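You operate a simulated robot arm through the tools that you are given. There is no shell and no other tool. Be economical: measure what you need, move in short steps, check, and stop when the job is done.

You run a simulated robot arm. Do the job below in one go: nothing can be reset, and whatever is moved stays where it is left.

## Task
Fetch the red press tool and set it in the cream jug.

It is judged by the outcome, as a careful person would: the job done as asked, and still so three seconds after it is handed in. It fails if anything else is knocked over, pushed out of place, dropped, spilled or broken.

## Robot
A 6-joint arm with a two-finger parallel gripper, fixed in place. Base frame: the origin is at the foot of the arm, x ahead of it, y to its left, z up; the work surface is at about z = 0. Readings come in m, degrees, newtons and seconds.
With the tool pointing down near the work surface it reaches from about 0.16 to 0.42 m from the base axis. Its first joint turns from -66.0 to 66.0 degrees. Payload 1.57 kg.
The tool frame sits at the grasp point between the pads (the TCP): z along the fingers, y along the line on which they close. The tips reach 0.03 m beyond it. Largest opening 0.08 m; finger width 0.017, thickness 0.012; the body of the gripper, 0.04 by 0.082 m, starts 0.08 m behind the TCP.
Orientation is that of the tool frame in the base frame, as a unit quaternion [x, y, z, w]. With the fingers straight down and closing along the base's y, the tool's x points along the base's -x, its y along +y and its z along -z.

## Interface
- The arm moves only by the tool send_rows. Its argument "increments" is one flat list of numbers, 7 for each row, row after row: the shift along the base's x, y, z in units of 40 mm (1.0 is 40 mm), then the turn, a rotation vector about the base's x, y, z in units of 4 degrees (1.0 is 4 degrees), then the closure, from 0 (fully open) to 1 (shut). In form: [x, y, z, ax, ay, az, grip, x, y, z, ax, ay, az, grip, ...]. A call has 1 to 8 rows; each row shifts and turns the commanded pose from where the row before left it. A call with a number of a shift or a turn outside -1 to 1 is refused whole. Rows are played at 5 a second. More than 0.05 m and 8.6 degrees between two rows, or a gripper value outside its range, and nothing of the call is played. Where a pose cannot be reached the arm comes as near as it can. A force on the tool above 40 N (or 10 N above the force at the start of the call, whichever is more), or a blocked arm, ends the call early, and 0.2 s more pass. The fingers move at their own pace (about 0.153 m/s each) and stop on an object; they squeeze with about 26 N. The grip force told is the motor's: it shows also when the fingers shut on nothing. Time passes only in rows, and 0.2 s behind the last, so rows that do not move let the fingers close. The reply holds the time, the measured pose of the TCP, the force on the tool along the base axes, the opening and the grip force, in the units named above and with some noise.
- Cameras (640 x 400 px; columns grow to the right, rows downward): "scene" is fixed at [0.048, -0.3297, 0.4153]; the picture's right is [0.87, -0.50, 0.00], its down [-0.30, -0.51, -0.81] and it looks along [0.40, 0.70, -0.59] (base axes); focal length 262 px, centre (320, 200). "wrist" rides on the gripper at [-0.032, 0, -0.078] in the tool frame; the picture's right is [0.00, -1.00, 0.00], its down [0.97, 0.00, -0.24] and it looks along [0.24, 0.00, 0.97] (tool axes); focal length 218 px, centre (320, 200).
- get_image(camera): a new picture of that camera. No time passes.
- pixel_to_xyz(camera, pixels): there is no depth. For up to 12 entries [column, row, z] of the newest picture of that camera ("zoom" is the newest enlarged one), the place [x, y] in the base frame at which the ray of that pixel passes the height z, good to about 0.002 m, but the place of the scene camera against the robot may be out by one fixed shift of up to 0.012 m in any direction. No time passes.
- inspect(camera, box): a new picture of the part [left, top, right, bottom] of that camera's present view, enlarged. No time passes.
- finish_job(): hands the job in; it is judged then, once.

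Keep the steps short. Do not move on a guess: measure, check each grasp and each placing, and mend mistakes. In all there are 60 turns and 22 pictures (those below and enlarged ones count). Leave the gripper open and the arm clear of the work at the hand-in unless told otherwise, and finish with a single line.

The tools are called after "Emit:" by a JSON object that holds its "fn" and its "kwargs". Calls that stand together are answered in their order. send_rows: Moves the arm, as the interface text tells. Its arguments: {"type":"object","properties":{"increments":{"type":"array","items":{"type":"number"}}},"required":["increments"]} The other tools are called the same way: get_image (camera) takes a picture; pixel_to_xyz (camera, pixels) gives the place at which the rays of pixels pass given heights; inspect (camera, box) takes an enlarged picture of a part of a camera's view; finish_job () hands the job in.

At the start:

```text
time: 0.0
tool_pos: [0.2297, -0.0127, 0.2775]
tool_rot: [-0.001, 1.0, 0.0, 0.001]
force: [0.4, -0.5, -0.8]
finger_gap: 0.0799
grip_force: 0.1
```

scene: 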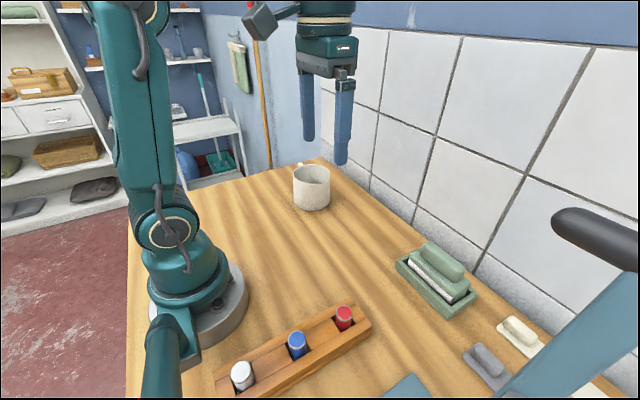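
wrist: 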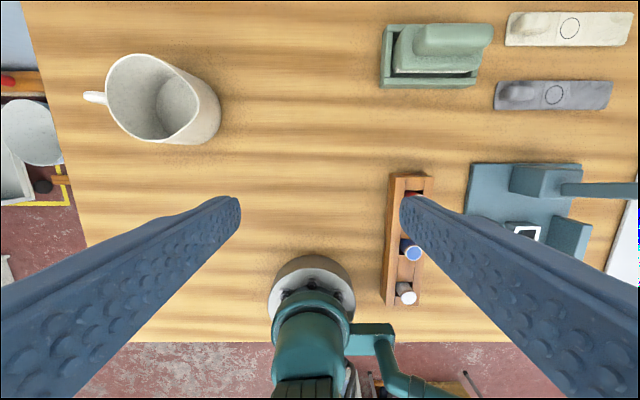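

I see the red-topped tool in the wooden rack at scene (344,317) and the cream jug at (312,187). I'll enlarge both.

Emit:
{"fn": "inspect", "kwargs": {"camera": "scene", "box": [200, 280, 400, 400]}}

Emit:
{"fn": "inspect", "kwargs": {"camera": "scene", "box": [270, 145, 360, 220]}}

Emit:
{"fn": "pixel_to_xyz", "kwargs": {"camera": "scene", "pixels": [[344, 312, 0.05], [344, 312, 0.08], [296, 342, 0.06], [242, 370, 0.06], [312, 174, 0.08], [294, 175, 0.08], [330, 175, 0.08], [312, 209, 0.0]]}}

Emit:
{"fn": "pixel_to_xyz", "kwargs": {"camera": "wrist", "pixels": [[410, 194, 0.06], [413, 253, 0.06], [405, 293, 0.06], [106, 90, 0.08], [195, 100, 0.08], [150, 55, 0.08], [165, 144, 0.08], [220, 105, 0.0]]}}

```text
3.20 times, centred on (300, 340) of scene
```

zoom: 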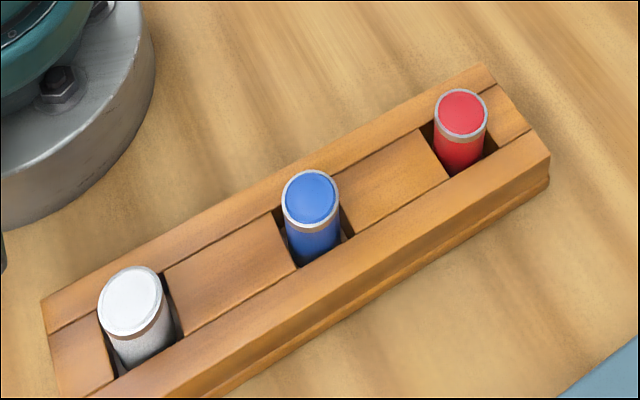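

```text
5.33 times, centred on (315, 182) of scene
```

zoom: 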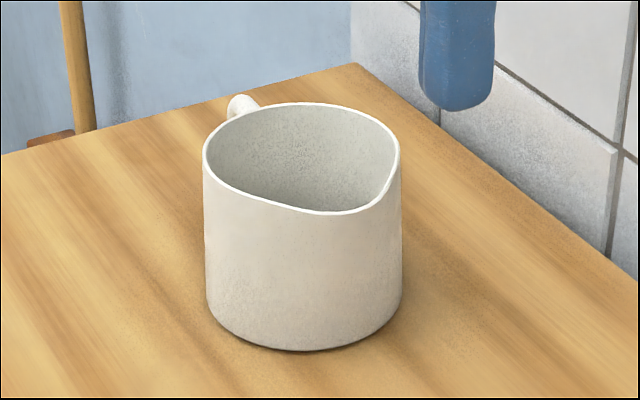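

```text
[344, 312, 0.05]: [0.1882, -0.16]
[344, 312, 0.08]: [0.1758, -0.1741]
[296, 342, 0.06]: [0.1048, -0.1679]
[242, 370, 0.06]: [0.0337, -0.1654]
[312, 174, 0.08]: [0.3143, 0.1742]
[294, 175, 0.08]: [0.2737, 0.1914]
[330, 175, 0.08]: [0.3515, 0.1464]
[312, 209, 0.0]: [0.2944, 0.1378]
```

```text
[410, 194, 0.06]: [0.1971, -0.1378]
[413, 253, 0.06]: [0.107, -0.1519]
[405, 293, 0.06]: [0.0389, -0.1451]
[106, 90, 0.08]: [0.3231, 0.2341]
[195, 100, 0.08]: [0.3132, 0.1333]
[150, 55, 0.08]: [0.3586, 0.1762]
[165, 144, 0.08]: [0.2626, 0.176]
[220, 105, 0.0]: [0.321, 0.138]
```

Rough position of red: about (0.18, -0.15). I'll move over it at height for a clear wrist view.

Emit:
{"fn": "send_rows", "kwargs": {"increments": [-0.3, -0.85, 0, 0, 0, 0, 0, -0.3, -0.85, 0, 0, 0, 0, 0, -0.3, -0.85, 0, 0, 0, 0, 0, -0.3, -0.85, -0.5, 0, 0, 0, 0, 0, 0, -0.8, 0, 0, 0, 0, 0, 0, -0.5, 0, 0, 0, 0, 0, 0, 0, 0, 0, 0, 0]}}

Emit:
{"fn": "get_image", "kwargs": {"camera": "wrist"}}

```text
time: 1.6
tool_pos: [0.1814, -0.148, 0.205]
tool_rot: [-0.001, 1.0, 0.0, 0.002]
force: [-0.4, 0.4, 0.2]
finger_gap: 0.0797
grip_force: 0.0
```

```text
17 pictures are left
```

wrist: 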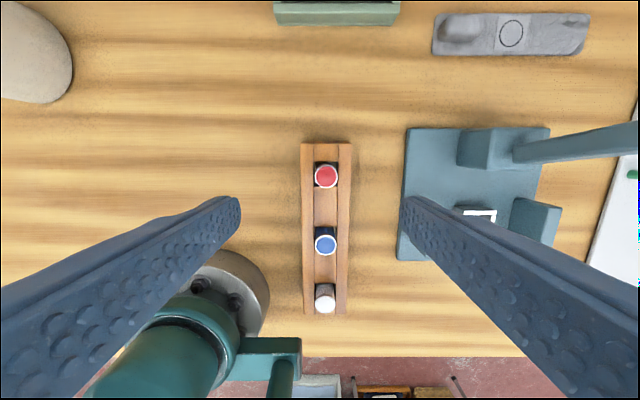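

Emit:
{"fn": "inspect", "kwargs": {"camera": "wrist", "box": [270, 130, 382, 200]}}

Emit:
{"fn": "pixel_to_xyz", "kwargs": {"camera": "wrist", "pixels": [[326, 176, 0.06], [326, 176, 0.05], [326, 176, 0.08], [302, 144, 0.0], [351, 144, 0.04], [313, 176, 0.06], [339, 176, 0.06], [403, 128, 0.02]]}}

```text
5.71 times, centred on (326, 165) of wrist
```

zoom: 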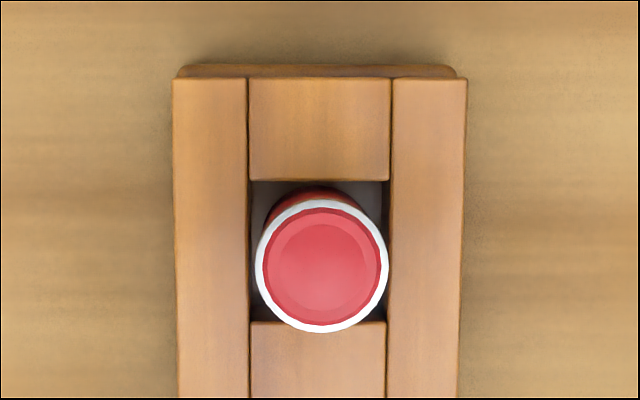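

```text
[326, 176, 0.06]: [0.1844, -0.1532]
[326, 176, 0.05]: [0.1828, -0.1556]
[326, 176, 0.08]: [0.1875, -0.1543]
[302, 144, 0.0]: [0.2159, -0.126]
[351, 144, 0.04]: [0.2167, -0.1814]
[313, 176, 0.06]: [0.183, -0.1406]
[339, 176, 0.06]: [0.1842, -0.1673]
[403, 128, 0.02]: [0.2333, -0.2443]
```

Red is centred near (0.184,-0.154). I'll centre over it and lower partway, then measure heights.

Emit:
{"fn": "send_rows", "kwargs": {"increments": [0.08, -0.15, -0.8, 0, 0, 0, 0, 0, 0, -0.8, 0, 0, 0, 0, 0, 0, -0.4, 0, 0, 0, 0, 0, 0, 0, 0, 0, 0, 0]}}

Emit:
{"fn": "get_image", "kwargs": {"camera": "wrist"}}

Emit:
{"fn": "inspect", "kwargs": {"camera": "scene", "box": [240, 250, 440, 375]}}

Emit:
{"fn": "pixel_to_xyz", "kwargs": {"camera": "wrist", "pixels": [[320, 200, 0.0], [320, 200, 0.06]]}}

```text
time: 2.6
tool_pos: [0.1839, -0.1551, 0.1257]
tool_rot: [0.0, 1.0, 0.0, 0.002]
force: [0.2, -0.2, -0.2]
finger_gap: 0.0802
grip_force: 0.1
```

```text
15 pictures are left
```

wrist: 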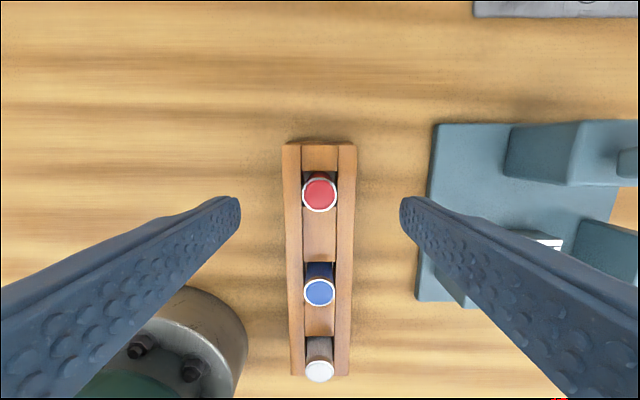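

```text
3.20 times, centred on (340, 312) of scene
```

zoom: 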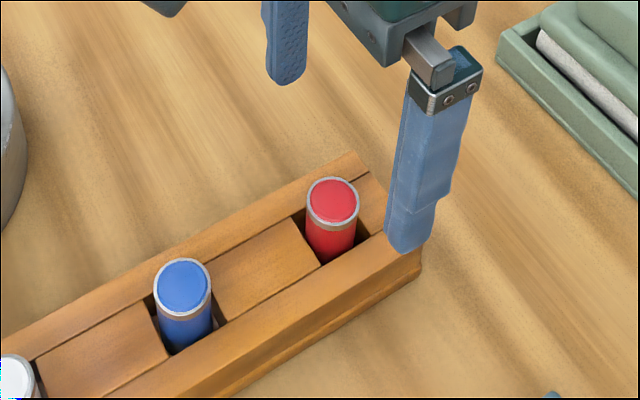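

```text
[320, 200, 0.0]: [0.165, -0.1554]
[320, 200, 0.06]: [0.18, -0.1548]
```

Red top seems about z 0.05 and rack top about 0.03. I'll check the lateral position at that height and cross-check heights with more pixels.

Emit:
{"fn": "pixel_to_xyz", "kwargs": {"camera": "wrist", "pixels": [[319.5, 193, 0.05], [319.5, 193, 0.055], [320, 291, 0.05], [319.5, 371, 0.05], [284, 145, 0.03], [356, 145, 0.03], [284, 145, 0.04], [356, 145, 0.04], [302, 193, 0.05], [338, 193, 0.05]]}}

Emit:
{"fn": "pixel_to_xyz", "kwargs": {"camera": "zoom", "pixels": [[333, 200, 0.05], [333, 200, 0.06], [408, 248, 0.0957], [422, 250, 0.03], [357, 152, 0.03], [422, 250, 0.04], [357, 152, 0.04]]}}

```text
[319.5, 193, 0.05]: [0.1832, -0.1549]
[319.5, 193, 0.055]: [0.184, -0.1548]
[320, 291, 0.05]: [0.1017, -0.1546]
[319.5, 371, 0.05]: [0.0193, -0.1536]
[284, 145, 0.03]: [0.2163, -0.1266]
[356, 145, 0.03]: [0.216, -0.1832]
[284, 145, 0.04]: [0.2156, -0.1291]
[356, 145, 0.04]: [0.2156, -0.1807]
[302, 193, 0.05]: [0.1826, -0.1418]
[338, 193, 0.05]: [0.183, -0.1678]
```

```text
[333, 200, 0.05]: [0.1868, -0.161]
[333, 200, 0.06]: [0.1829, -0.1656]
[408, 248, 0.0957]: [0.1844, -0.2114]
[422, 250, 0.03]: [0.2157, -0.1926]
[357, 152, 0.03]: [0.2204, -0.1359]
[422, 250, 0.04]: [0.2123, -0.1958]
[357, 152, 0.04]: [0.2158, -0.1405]
```

I'll narrow the fingers, lower to TCP z≈0.075 (tips 0.045) and look at tip clearance from the side.

Emit:
{"fn": "send_rows", "kwargs": {"increments": [0, 0, -0.6, 0, 0, 0, 0.35, 0, 0, -0.65, 0, 0, 0, 0.35, 0, 0, 0, 0, 0, 0, 0.35]}}

Emit:
{"fn": "inspect", "kwargs": {"camera": "scene", "box": [280, 265, 408, 345]}}

```text
time: 3.4
tool_pos: [0.1854, -0.1561, 0.0768]
tool_rot: [0.0, 1.0, 0.0, 0.001]
force: [-0.2, -0.4, 0.4]
finger_gap: 0.0521
grip_force: 0.2
```

```text
5.00 times, centred on (344, 305) of scene
```

zoom: 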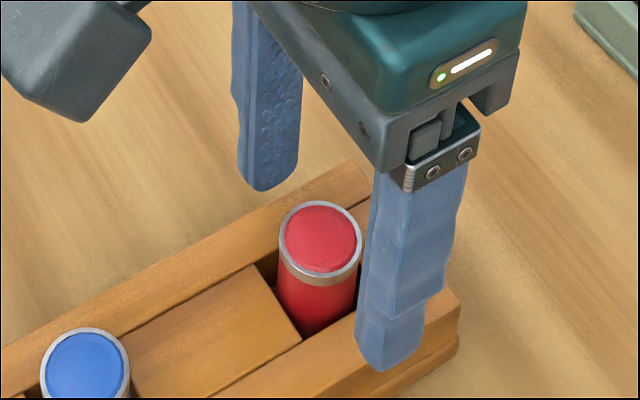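

The tips look only slightly above the rail. I'll take a wrist picture here to pin down the heights.

Emit:
{"fn": "get_image", "kwargs": {"camera": "wrist"}}

```text
12 pictures are left
```

wrist: 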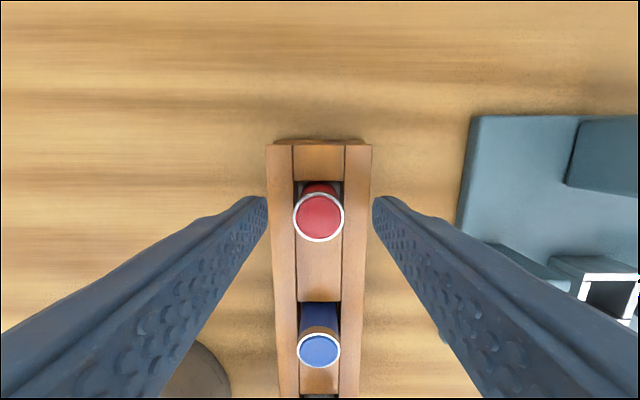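

Emit:
{"fn": "pixel_to_xyz", "kwargs": {"camera": "wrist", "pixels": [[319, 350, 0.04], [319, 350, 0.05], [319, 350, 0.06], [319, 350, 0.07], [318.5, 216, 0.05], [318.5, 216, 0.06], [266, 146, 0.03], [372, 146, 0.03], [266, 146, 0.045], [372, 146, 0.045], [268, 198, 0.0468], [373, 198, 0.0468]]}}

```text
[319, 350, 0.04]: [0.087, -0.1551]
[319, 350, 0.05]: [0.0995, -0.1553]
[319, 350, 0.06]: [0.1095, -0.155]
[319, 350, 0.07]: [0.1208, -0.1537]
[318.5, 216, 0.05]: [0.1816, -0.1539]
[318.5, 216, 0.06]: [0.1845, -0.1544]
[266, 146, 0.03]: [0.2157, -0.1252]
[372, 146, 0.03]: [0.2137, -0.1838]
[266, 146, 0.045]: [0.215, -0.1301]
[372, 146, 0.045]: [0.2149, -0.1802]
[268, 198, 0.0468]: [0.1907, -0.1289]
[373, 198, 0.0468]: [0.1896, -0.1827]
```

Red top is about z 0.055–0.06 and rack top about 0.04, so at this height the tips (0.047) clear the rail and overlap the red by more than 1 cm. Trim to centre and close.

Emit:
{"fn": "send_rows", "kwargs": {"increments": [-0.05, 0.03, -0.03, 0, 0, 0, 0.35, 0, 0, 0, 0, 0, 0, 0.6, 0, 0, 0, 0, 0, 0, 1, 0, 0, 0, 0, 0, 0, 1, 0, 0, 0, 0, 0, 0, 1]}}

Emit:
{"fn": "inspect", "kwargs": {"camera": "scene", "box": [280, 265, 408, 345]}}

```text
time: 4.6
tool_pos: [0.1827, -0.1545, 0.0759]
tool_rot: [-0.001, 1.0, 0.0, 0.002]
force: [1.2, 1.0, -0.4]
finger_gap: 0.0222
grip_force: 26.2
```

```text
5.00 times, centred on (344, 305) of scene
```

zoom: 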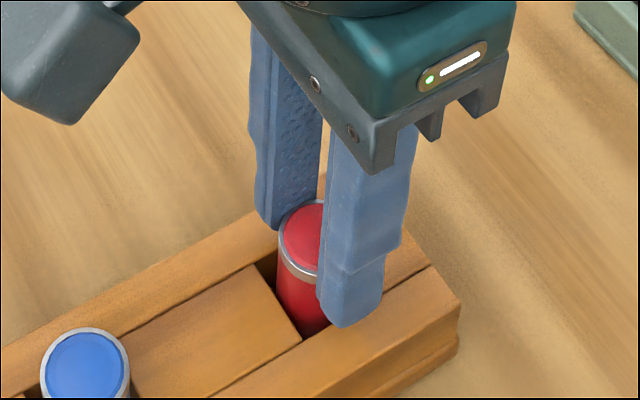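

Gripped at 22 mm gap with 26 N. Lift straight up slowly and check.

Emit:
{"fn": "send_rows", "kwargs": {"increments": [0, 0, 0.25, 0, 0, 0, 1, 0, 0, 0.5, 0, 0, 0, 1, 0, 0, 0.75, 0, 0, 0, 1, 0, 0, 1, 0, 0, 0, 1, 0, 0, 1, 0, 0, 0, 1, 0, 0, 0.4, 0, 0, 0, 1, 0, 0, 0, 0, 0, 0, 1]}}

Emit:
{"fn": "get_image", "kwargs": {"camera": "scene"}}

```text
time: 6.2
tool_pos: [0.1839, -0.1534, 0.2294]
tool_rot: [0.0, 1.0, 0.0, 0.002]
force: [-0.1, -0.7, -0.9]
finger_gap: 0.0225
grip_force: 26.0
```

```text
10 pictures are left
```

scene: 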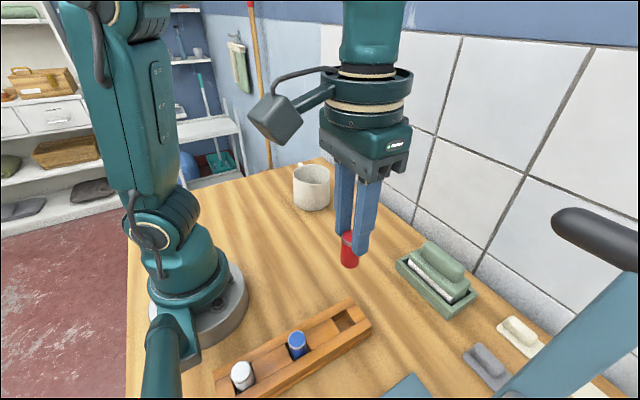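

The red tool is held and out of the rack; blue and white undisturbed. Its bottom is ~0.063 below the TCP. Now carry it, high, towards the jug near (0.31, 0.18).

Emit:
{"fn": "send_rows", "kwargs": {"increments": [0.35, 0.9, 0.2, 0, 0, 0, 1, 0.35, 1, 0, 0, 0, 0, 1, 0.35, 1, 0, 0, 0, 0, 1, 0.35, 1, 0, 0, 0, 0, 1, 0.35, 1, 0, 0, 0, 0, 1, 0.35, 1, 0, 0, 0, 0, 1, 0.35, 1, 0, 0, 0, 0, 1, 0.2, 0.5, 0, 0, 0, 0, 1]}}

Emit:
{"fn": "get_image", "kwargs": {"camera": "wrist"}}

```text
time: 8.0
tool_pos: [0.2894, 0.142, 0.238]
tool_rot: [0.0, 1.0, -0.002, 0.001]
force: [0.7, 0.0, -0.3]
finger_gap: 0.0224
grip_force: 25.9
```

```text
9 pictures are left
```

wrist: 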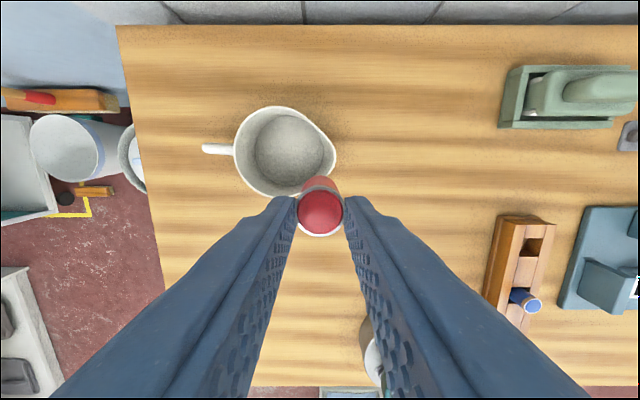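

Jug rim centre about (281,152), floor centre about (290,151). Convert these.

Emit:
{"fn": "pixel_to_xyz", "kwargs": {"camera": "wrist", "pixels": [[281, 152, 0.08], [281, 152, 0.09], [290, 151, 0.006], [233, 152, 0.085], [327, 152, 0.085], [280, 106, 0.085], [280, 197, 0.085], [255, 150, 0.006], [325, 150, 0.006], [290, 116, 0.006], [290, 187, 0.006]]}}

```text
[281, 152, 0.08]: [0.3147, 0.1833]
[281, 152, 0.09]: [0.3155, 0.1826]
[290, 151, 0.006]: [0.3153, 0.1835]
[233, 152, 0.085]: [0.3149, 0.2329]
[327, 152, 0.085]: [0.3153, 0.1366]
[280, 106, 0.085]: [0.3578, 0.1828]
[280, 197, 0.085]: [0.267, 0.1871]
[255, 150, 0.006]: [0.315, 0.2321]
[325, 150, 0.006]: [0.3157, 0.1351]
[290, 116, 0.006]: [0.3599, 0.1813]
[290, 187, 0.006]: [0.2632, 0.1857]
```

Jug centre is (0.315, 0.1835), consistent at rim and floor. Move over it and lower to z≈0.14.

Emit:
{"fn": "send_rows", "kwargs": {"increments": [0.32, 0.52, 0, 0, 0, 0, 1, 0.32, 0.52, 0, 0, 0, 0, 1, 0, 0, -0.6, 0, 0, 0, 1, 0, 0, -0.4, 0, 0, 0, 1, 0, 0, 0, 0, 0, 0, 1]}}

Emit:
{"fn": "inspect", "kwargs": {"camera": "scene", "box": [240, 90, 400, 220]}}

Emit:
{"fn": "get_image", "kwargs": {"camera": "wrist"}}

```text
time: 9.2
tool_pos: [0.304, 0.1765, 0.1905]
tool_rot: [0.0, 1.0, 0.0, 0.001]
force: [0.5, 0.5, 0.3]
finger_gap: 0.0225
grip_force: 25.5
out of reach, approached as far as the arm can: row 2
```

```text
3.08 times, centred on (320, 155) of scene
```

zoom: 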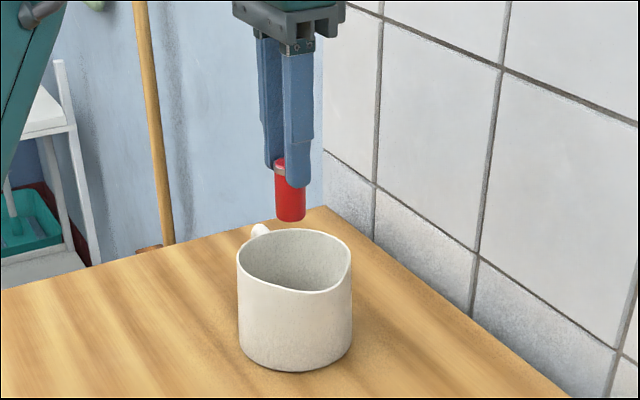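

```text
7 pictures are left
```

wrist: 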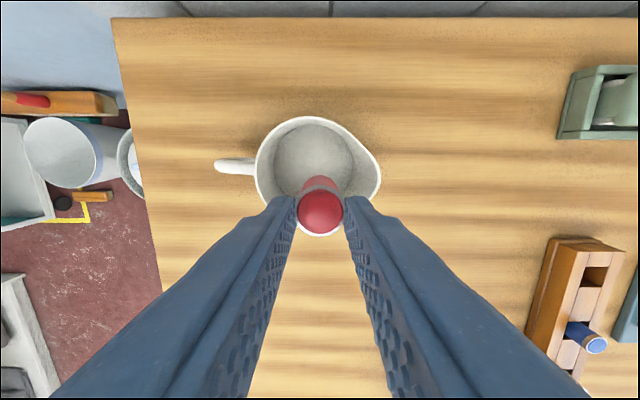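

The reach limit stopped it a bit short at the height; now at (0.304, 0.1765, 0.19). Lower slightly (bottom still above the rim) and complete the centring.

Emit:
{"fn": "send_rows", "kwargs": {"increments": [0, 0, -0.4, 0, 0, 0, 1, 0.27, 0.17, 0, 0, 0, 0, 1, 0, 0, 0, 0, 0, 0, 1]}}

Emit:
{"fn": "get_image", "kwargs": {"camera": "wrist"}}

```text
time: 10.0
tool_pos: [0.3155, 0.1848, 0.1743]
tool_rot: [0.0, 1.0, 0.0, 0.003]
force: [-1.3, 0.4, -0.8]
finger_gap: 0.0223
grip_force: 25.6
```

```text
6 pictures are left
```

wrist: 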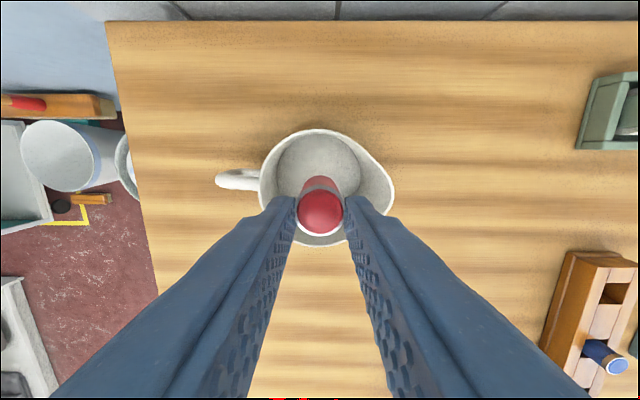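

Centred (0.3155, 0.1848). Lower into the jug, bottom stopping ~25 mm above the floor.

Emit:
{"fn": "send_rows", "kwargs": {"increments": [0, 0, -0.5, 0, 0, 0, 1, 0, 0, -0.5, 0, 0, 0, 1, 0, 0, -0.5, 0, 0, 0, 1, 0, 0, -0.5, 0, 0, 0, 1, 0, 0, 0, 0, 0, 0, 1]}}

```text
time: 11.2
tool_pos: [0.3132, 0.1825, 0.0929]
tool_rot: [0.001, 1.0, -0.001, 0.0]
force: [-0.2, -0.3, 0.4]
finger_gap: 0.0225
grip_force: 26.3
```

No contact. Creep down in small steps, watching force.

Emit:
{"fn": "send_rows", "kwargs": {"increments": [0, 0, -0.2, 0, 0, 0, 1, 0, 0, -0.15, 0, 0, 0, 1, 0, 0, 0, 0, 0, 0, 1]}}

Emit:
{"fn": "inspect", "kwargs": {"camera": "scene", "box": [270, 110, 370, 220]}}

```text
time: 12.0
tool_pos: [0.3142, 0.184, 0.0799]
tool_rot: [-0.001, 1.0, 0.0, 0.001]
force: [0.6, -1.0, -1.2]
finger_gap: 0.0225
grip_force: 26.2
```

```text
3.64 times, centred on (320, 165) of scene
```

zoom: 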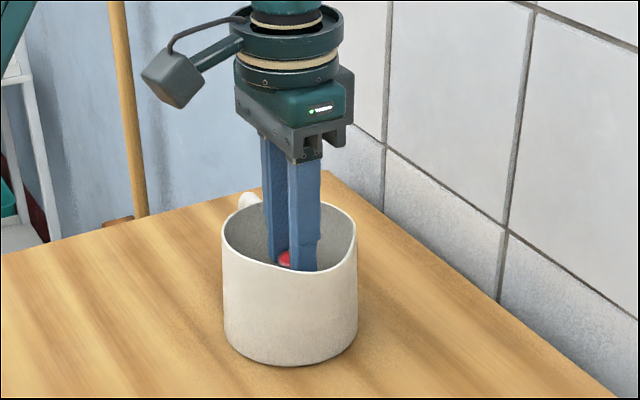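

Emit:
{"fn": "send_rows", "kwargs": {"increments": [0, 0, -0.05, 0, 0, 0, 1, 0, 0, -0.05, 0, 0, 0, 1, 0, 0, -0.05, 0, 0, 0, 1, 0, 0, 0, 0, 0, 0, 1]}}

```text
time: 13.0
tool_pos: [0.3155, 0.1841, 0.0731]
tool_rot: [0.0, 1.0, 0.0, 0.002]
force: [0.0, -0.6, -0.9]
finger_gap: 0.0226
grip_force: 25.9
```

No contact yet; continue in 1.5 mm steps.

Emit:
{"fn": "send_rows", "kwargs": {"increments": [0, 0, -0.04, 0, 0, 0, 1, 0, 0, -0.04, 0, 0, 0, 1, 0, 0, 0, 0, 0, 0, 1]}}

```text
time: 13.8
tool_pos: [0.3133, 0.1836, 0.0705]
tool_rot: [0.0, 1.0, 0.0, 0.002]
force: [-0.1, 0.2, -1.2]
finger_gap: 0.0226
grip_force: 26.1
```

Emit:
{"fn": "send_rows", "kwargs": {"increments": [0, 0, -0.04, 0, 0, 0, 1, 0, 0, -0.04, 0, 0, 0, 1, 0, 0, 0, 0, 0, 0, 1]}}

```text
time: 14.6
tool_pos: [0.3148, 0.1834, 0.0683]
tool_rot: [0.0, 1.0, -0.001, 0.001]
force: [-0.5, -0.9, -0.4]
finger_gap: 0.0226
grip_force: 26.1
```

Emit:
{"fn": "send_rows", "kwargs": {"increments": [0, 0, -0.04, 0, 0, 0, 1, 0, 0, -0.04, 0, 0, 0, 1, 0, 0, -0.04, 0, 0, 0, 1, 0, 0, 0, 0, 0, 0, 1]}}

```text
time: 15.6
tool_pos: [0.3161, 0.184, 0.0632]
tool_rot: [0.0, 1.0, 0.001, 0.004]
force: [2.8, -0.8, 17.5]
finger_gap: 0.0224
grip_force: 26.1
```

Contact: 17.5 N upward at z 0.063, so the tool stands on the jug floor. Relieve ~1 mm, then open only partly (gap ~0.04, staying inside the walls).

Emit:
{"fn": "send_rows", "kwargs": {"increments": [-0.02, 0, 0.03, 0, 0, 0, 1, 0, 0, 0, 0, 0, 0, 0.68, 0, 0, 0, 0, 0, 0, 0.6, 0, 0, 0, 0, 0, 0, 0.5, 0, 0, 0, 0, 0, 0, 0.5]}}

```text
time: 16.8
tool_pos: [0.3134, 0.1839, 0.063]
tool_rot: [0.0, 1.0, 0.0, 0.002]
force: [-0.1, 0.7, -0.3]
finger_gap: 0.0398
grip_force: 0.1
```

Released with a 40 mm gap and no force. Raise straight up, keeping the gap fixed until clear.

Emit:
{"fn": "send_rows", "kwargs": {"increments": [0, 0, 0.3, 0, 0, 0, 0.5, 0, 0, 0.5, 0, 0, 0, 0.5, 0, 0, 0.6, 0, 0, 0, 0.5, 0, 0, 0.6, 0, 0, 0, 0.5, 0, 0, 0.6, 0, 0, 0, 0.5, 0, 0, 0, 0, 0, 0, 0.5]}}

Emit:
{"fn": "get_image", "kwargs": {"camera": "wrist"}}

```text
time: 18.2
tool_pos: [0.3145, 0.1854, 0.1671]
tool_rot: [0.0, 1.0, 0.0, 0.002]
force: [-0.4, -0.1, 0.8]
finger_gap: 0.0401
grip_force: 0.1
```

```text
4 pictures are left
```

wrist: 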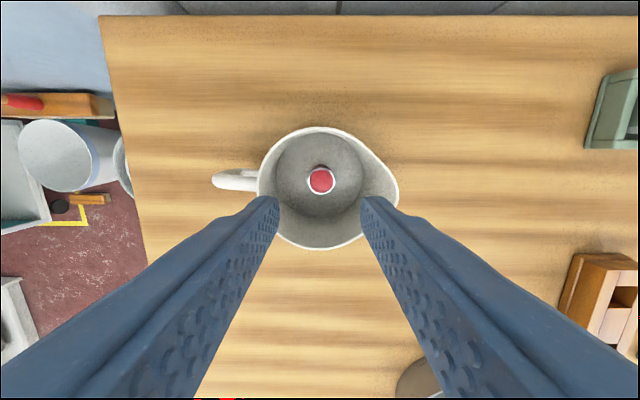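

The red tool stands upright at (321,180) inside the jug, and the jug hasn't moved. Back the arm away towards the base, open fully, and check once more.

Emit:
{"fn": "send_rows", "kwargs": {"increments": [-0.3, -0.3, 0.6, 0, 0, 0, 0.5, -0.6, -0.7, 0.3, 0, 0, 0, 0.2, -0.6, -0.8, 0, 0, 0, 0, 0, -0.5, -0.8, 0, 0, 0, 0, 0, 0, -0.8, 0, 0, 0, 0, 0, 0, 0, 0, 0, 0, 0, 0]}}

Emit:
{"fn": "get_image", "kwargs": {"camera": "scene"}}

```text
time: 19.6
tool_pos: [0.2344, 0.0476, 0.2035]
tool_rot: [-0.001, 1.0, 0.0, 0.002]
force: [0.0, 0.1, 0.3]
finger_gap: 0.0801
grip_force: 0.0
```

```text
3 pictures are left
```

scene: 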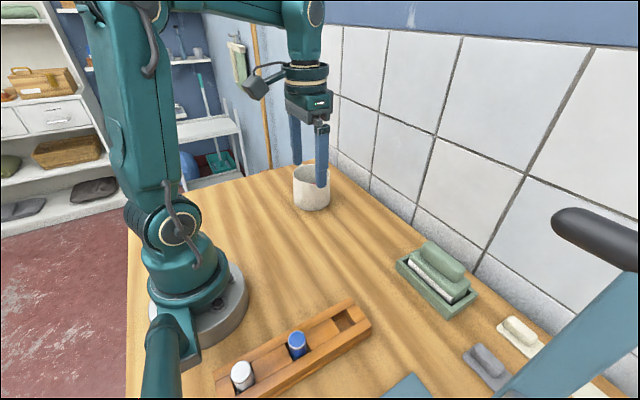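

The jug is in its place, everything else is undisturbed, and the arm is clear with the gripper open. Handing in.

Emit:
{"fn": "finish_job", "kwargs": {}}

```text
The job is handed in.
```

The red press tool is standing upright in the cream jug, nothing else was moved, and the arm is clear with the gripper open.
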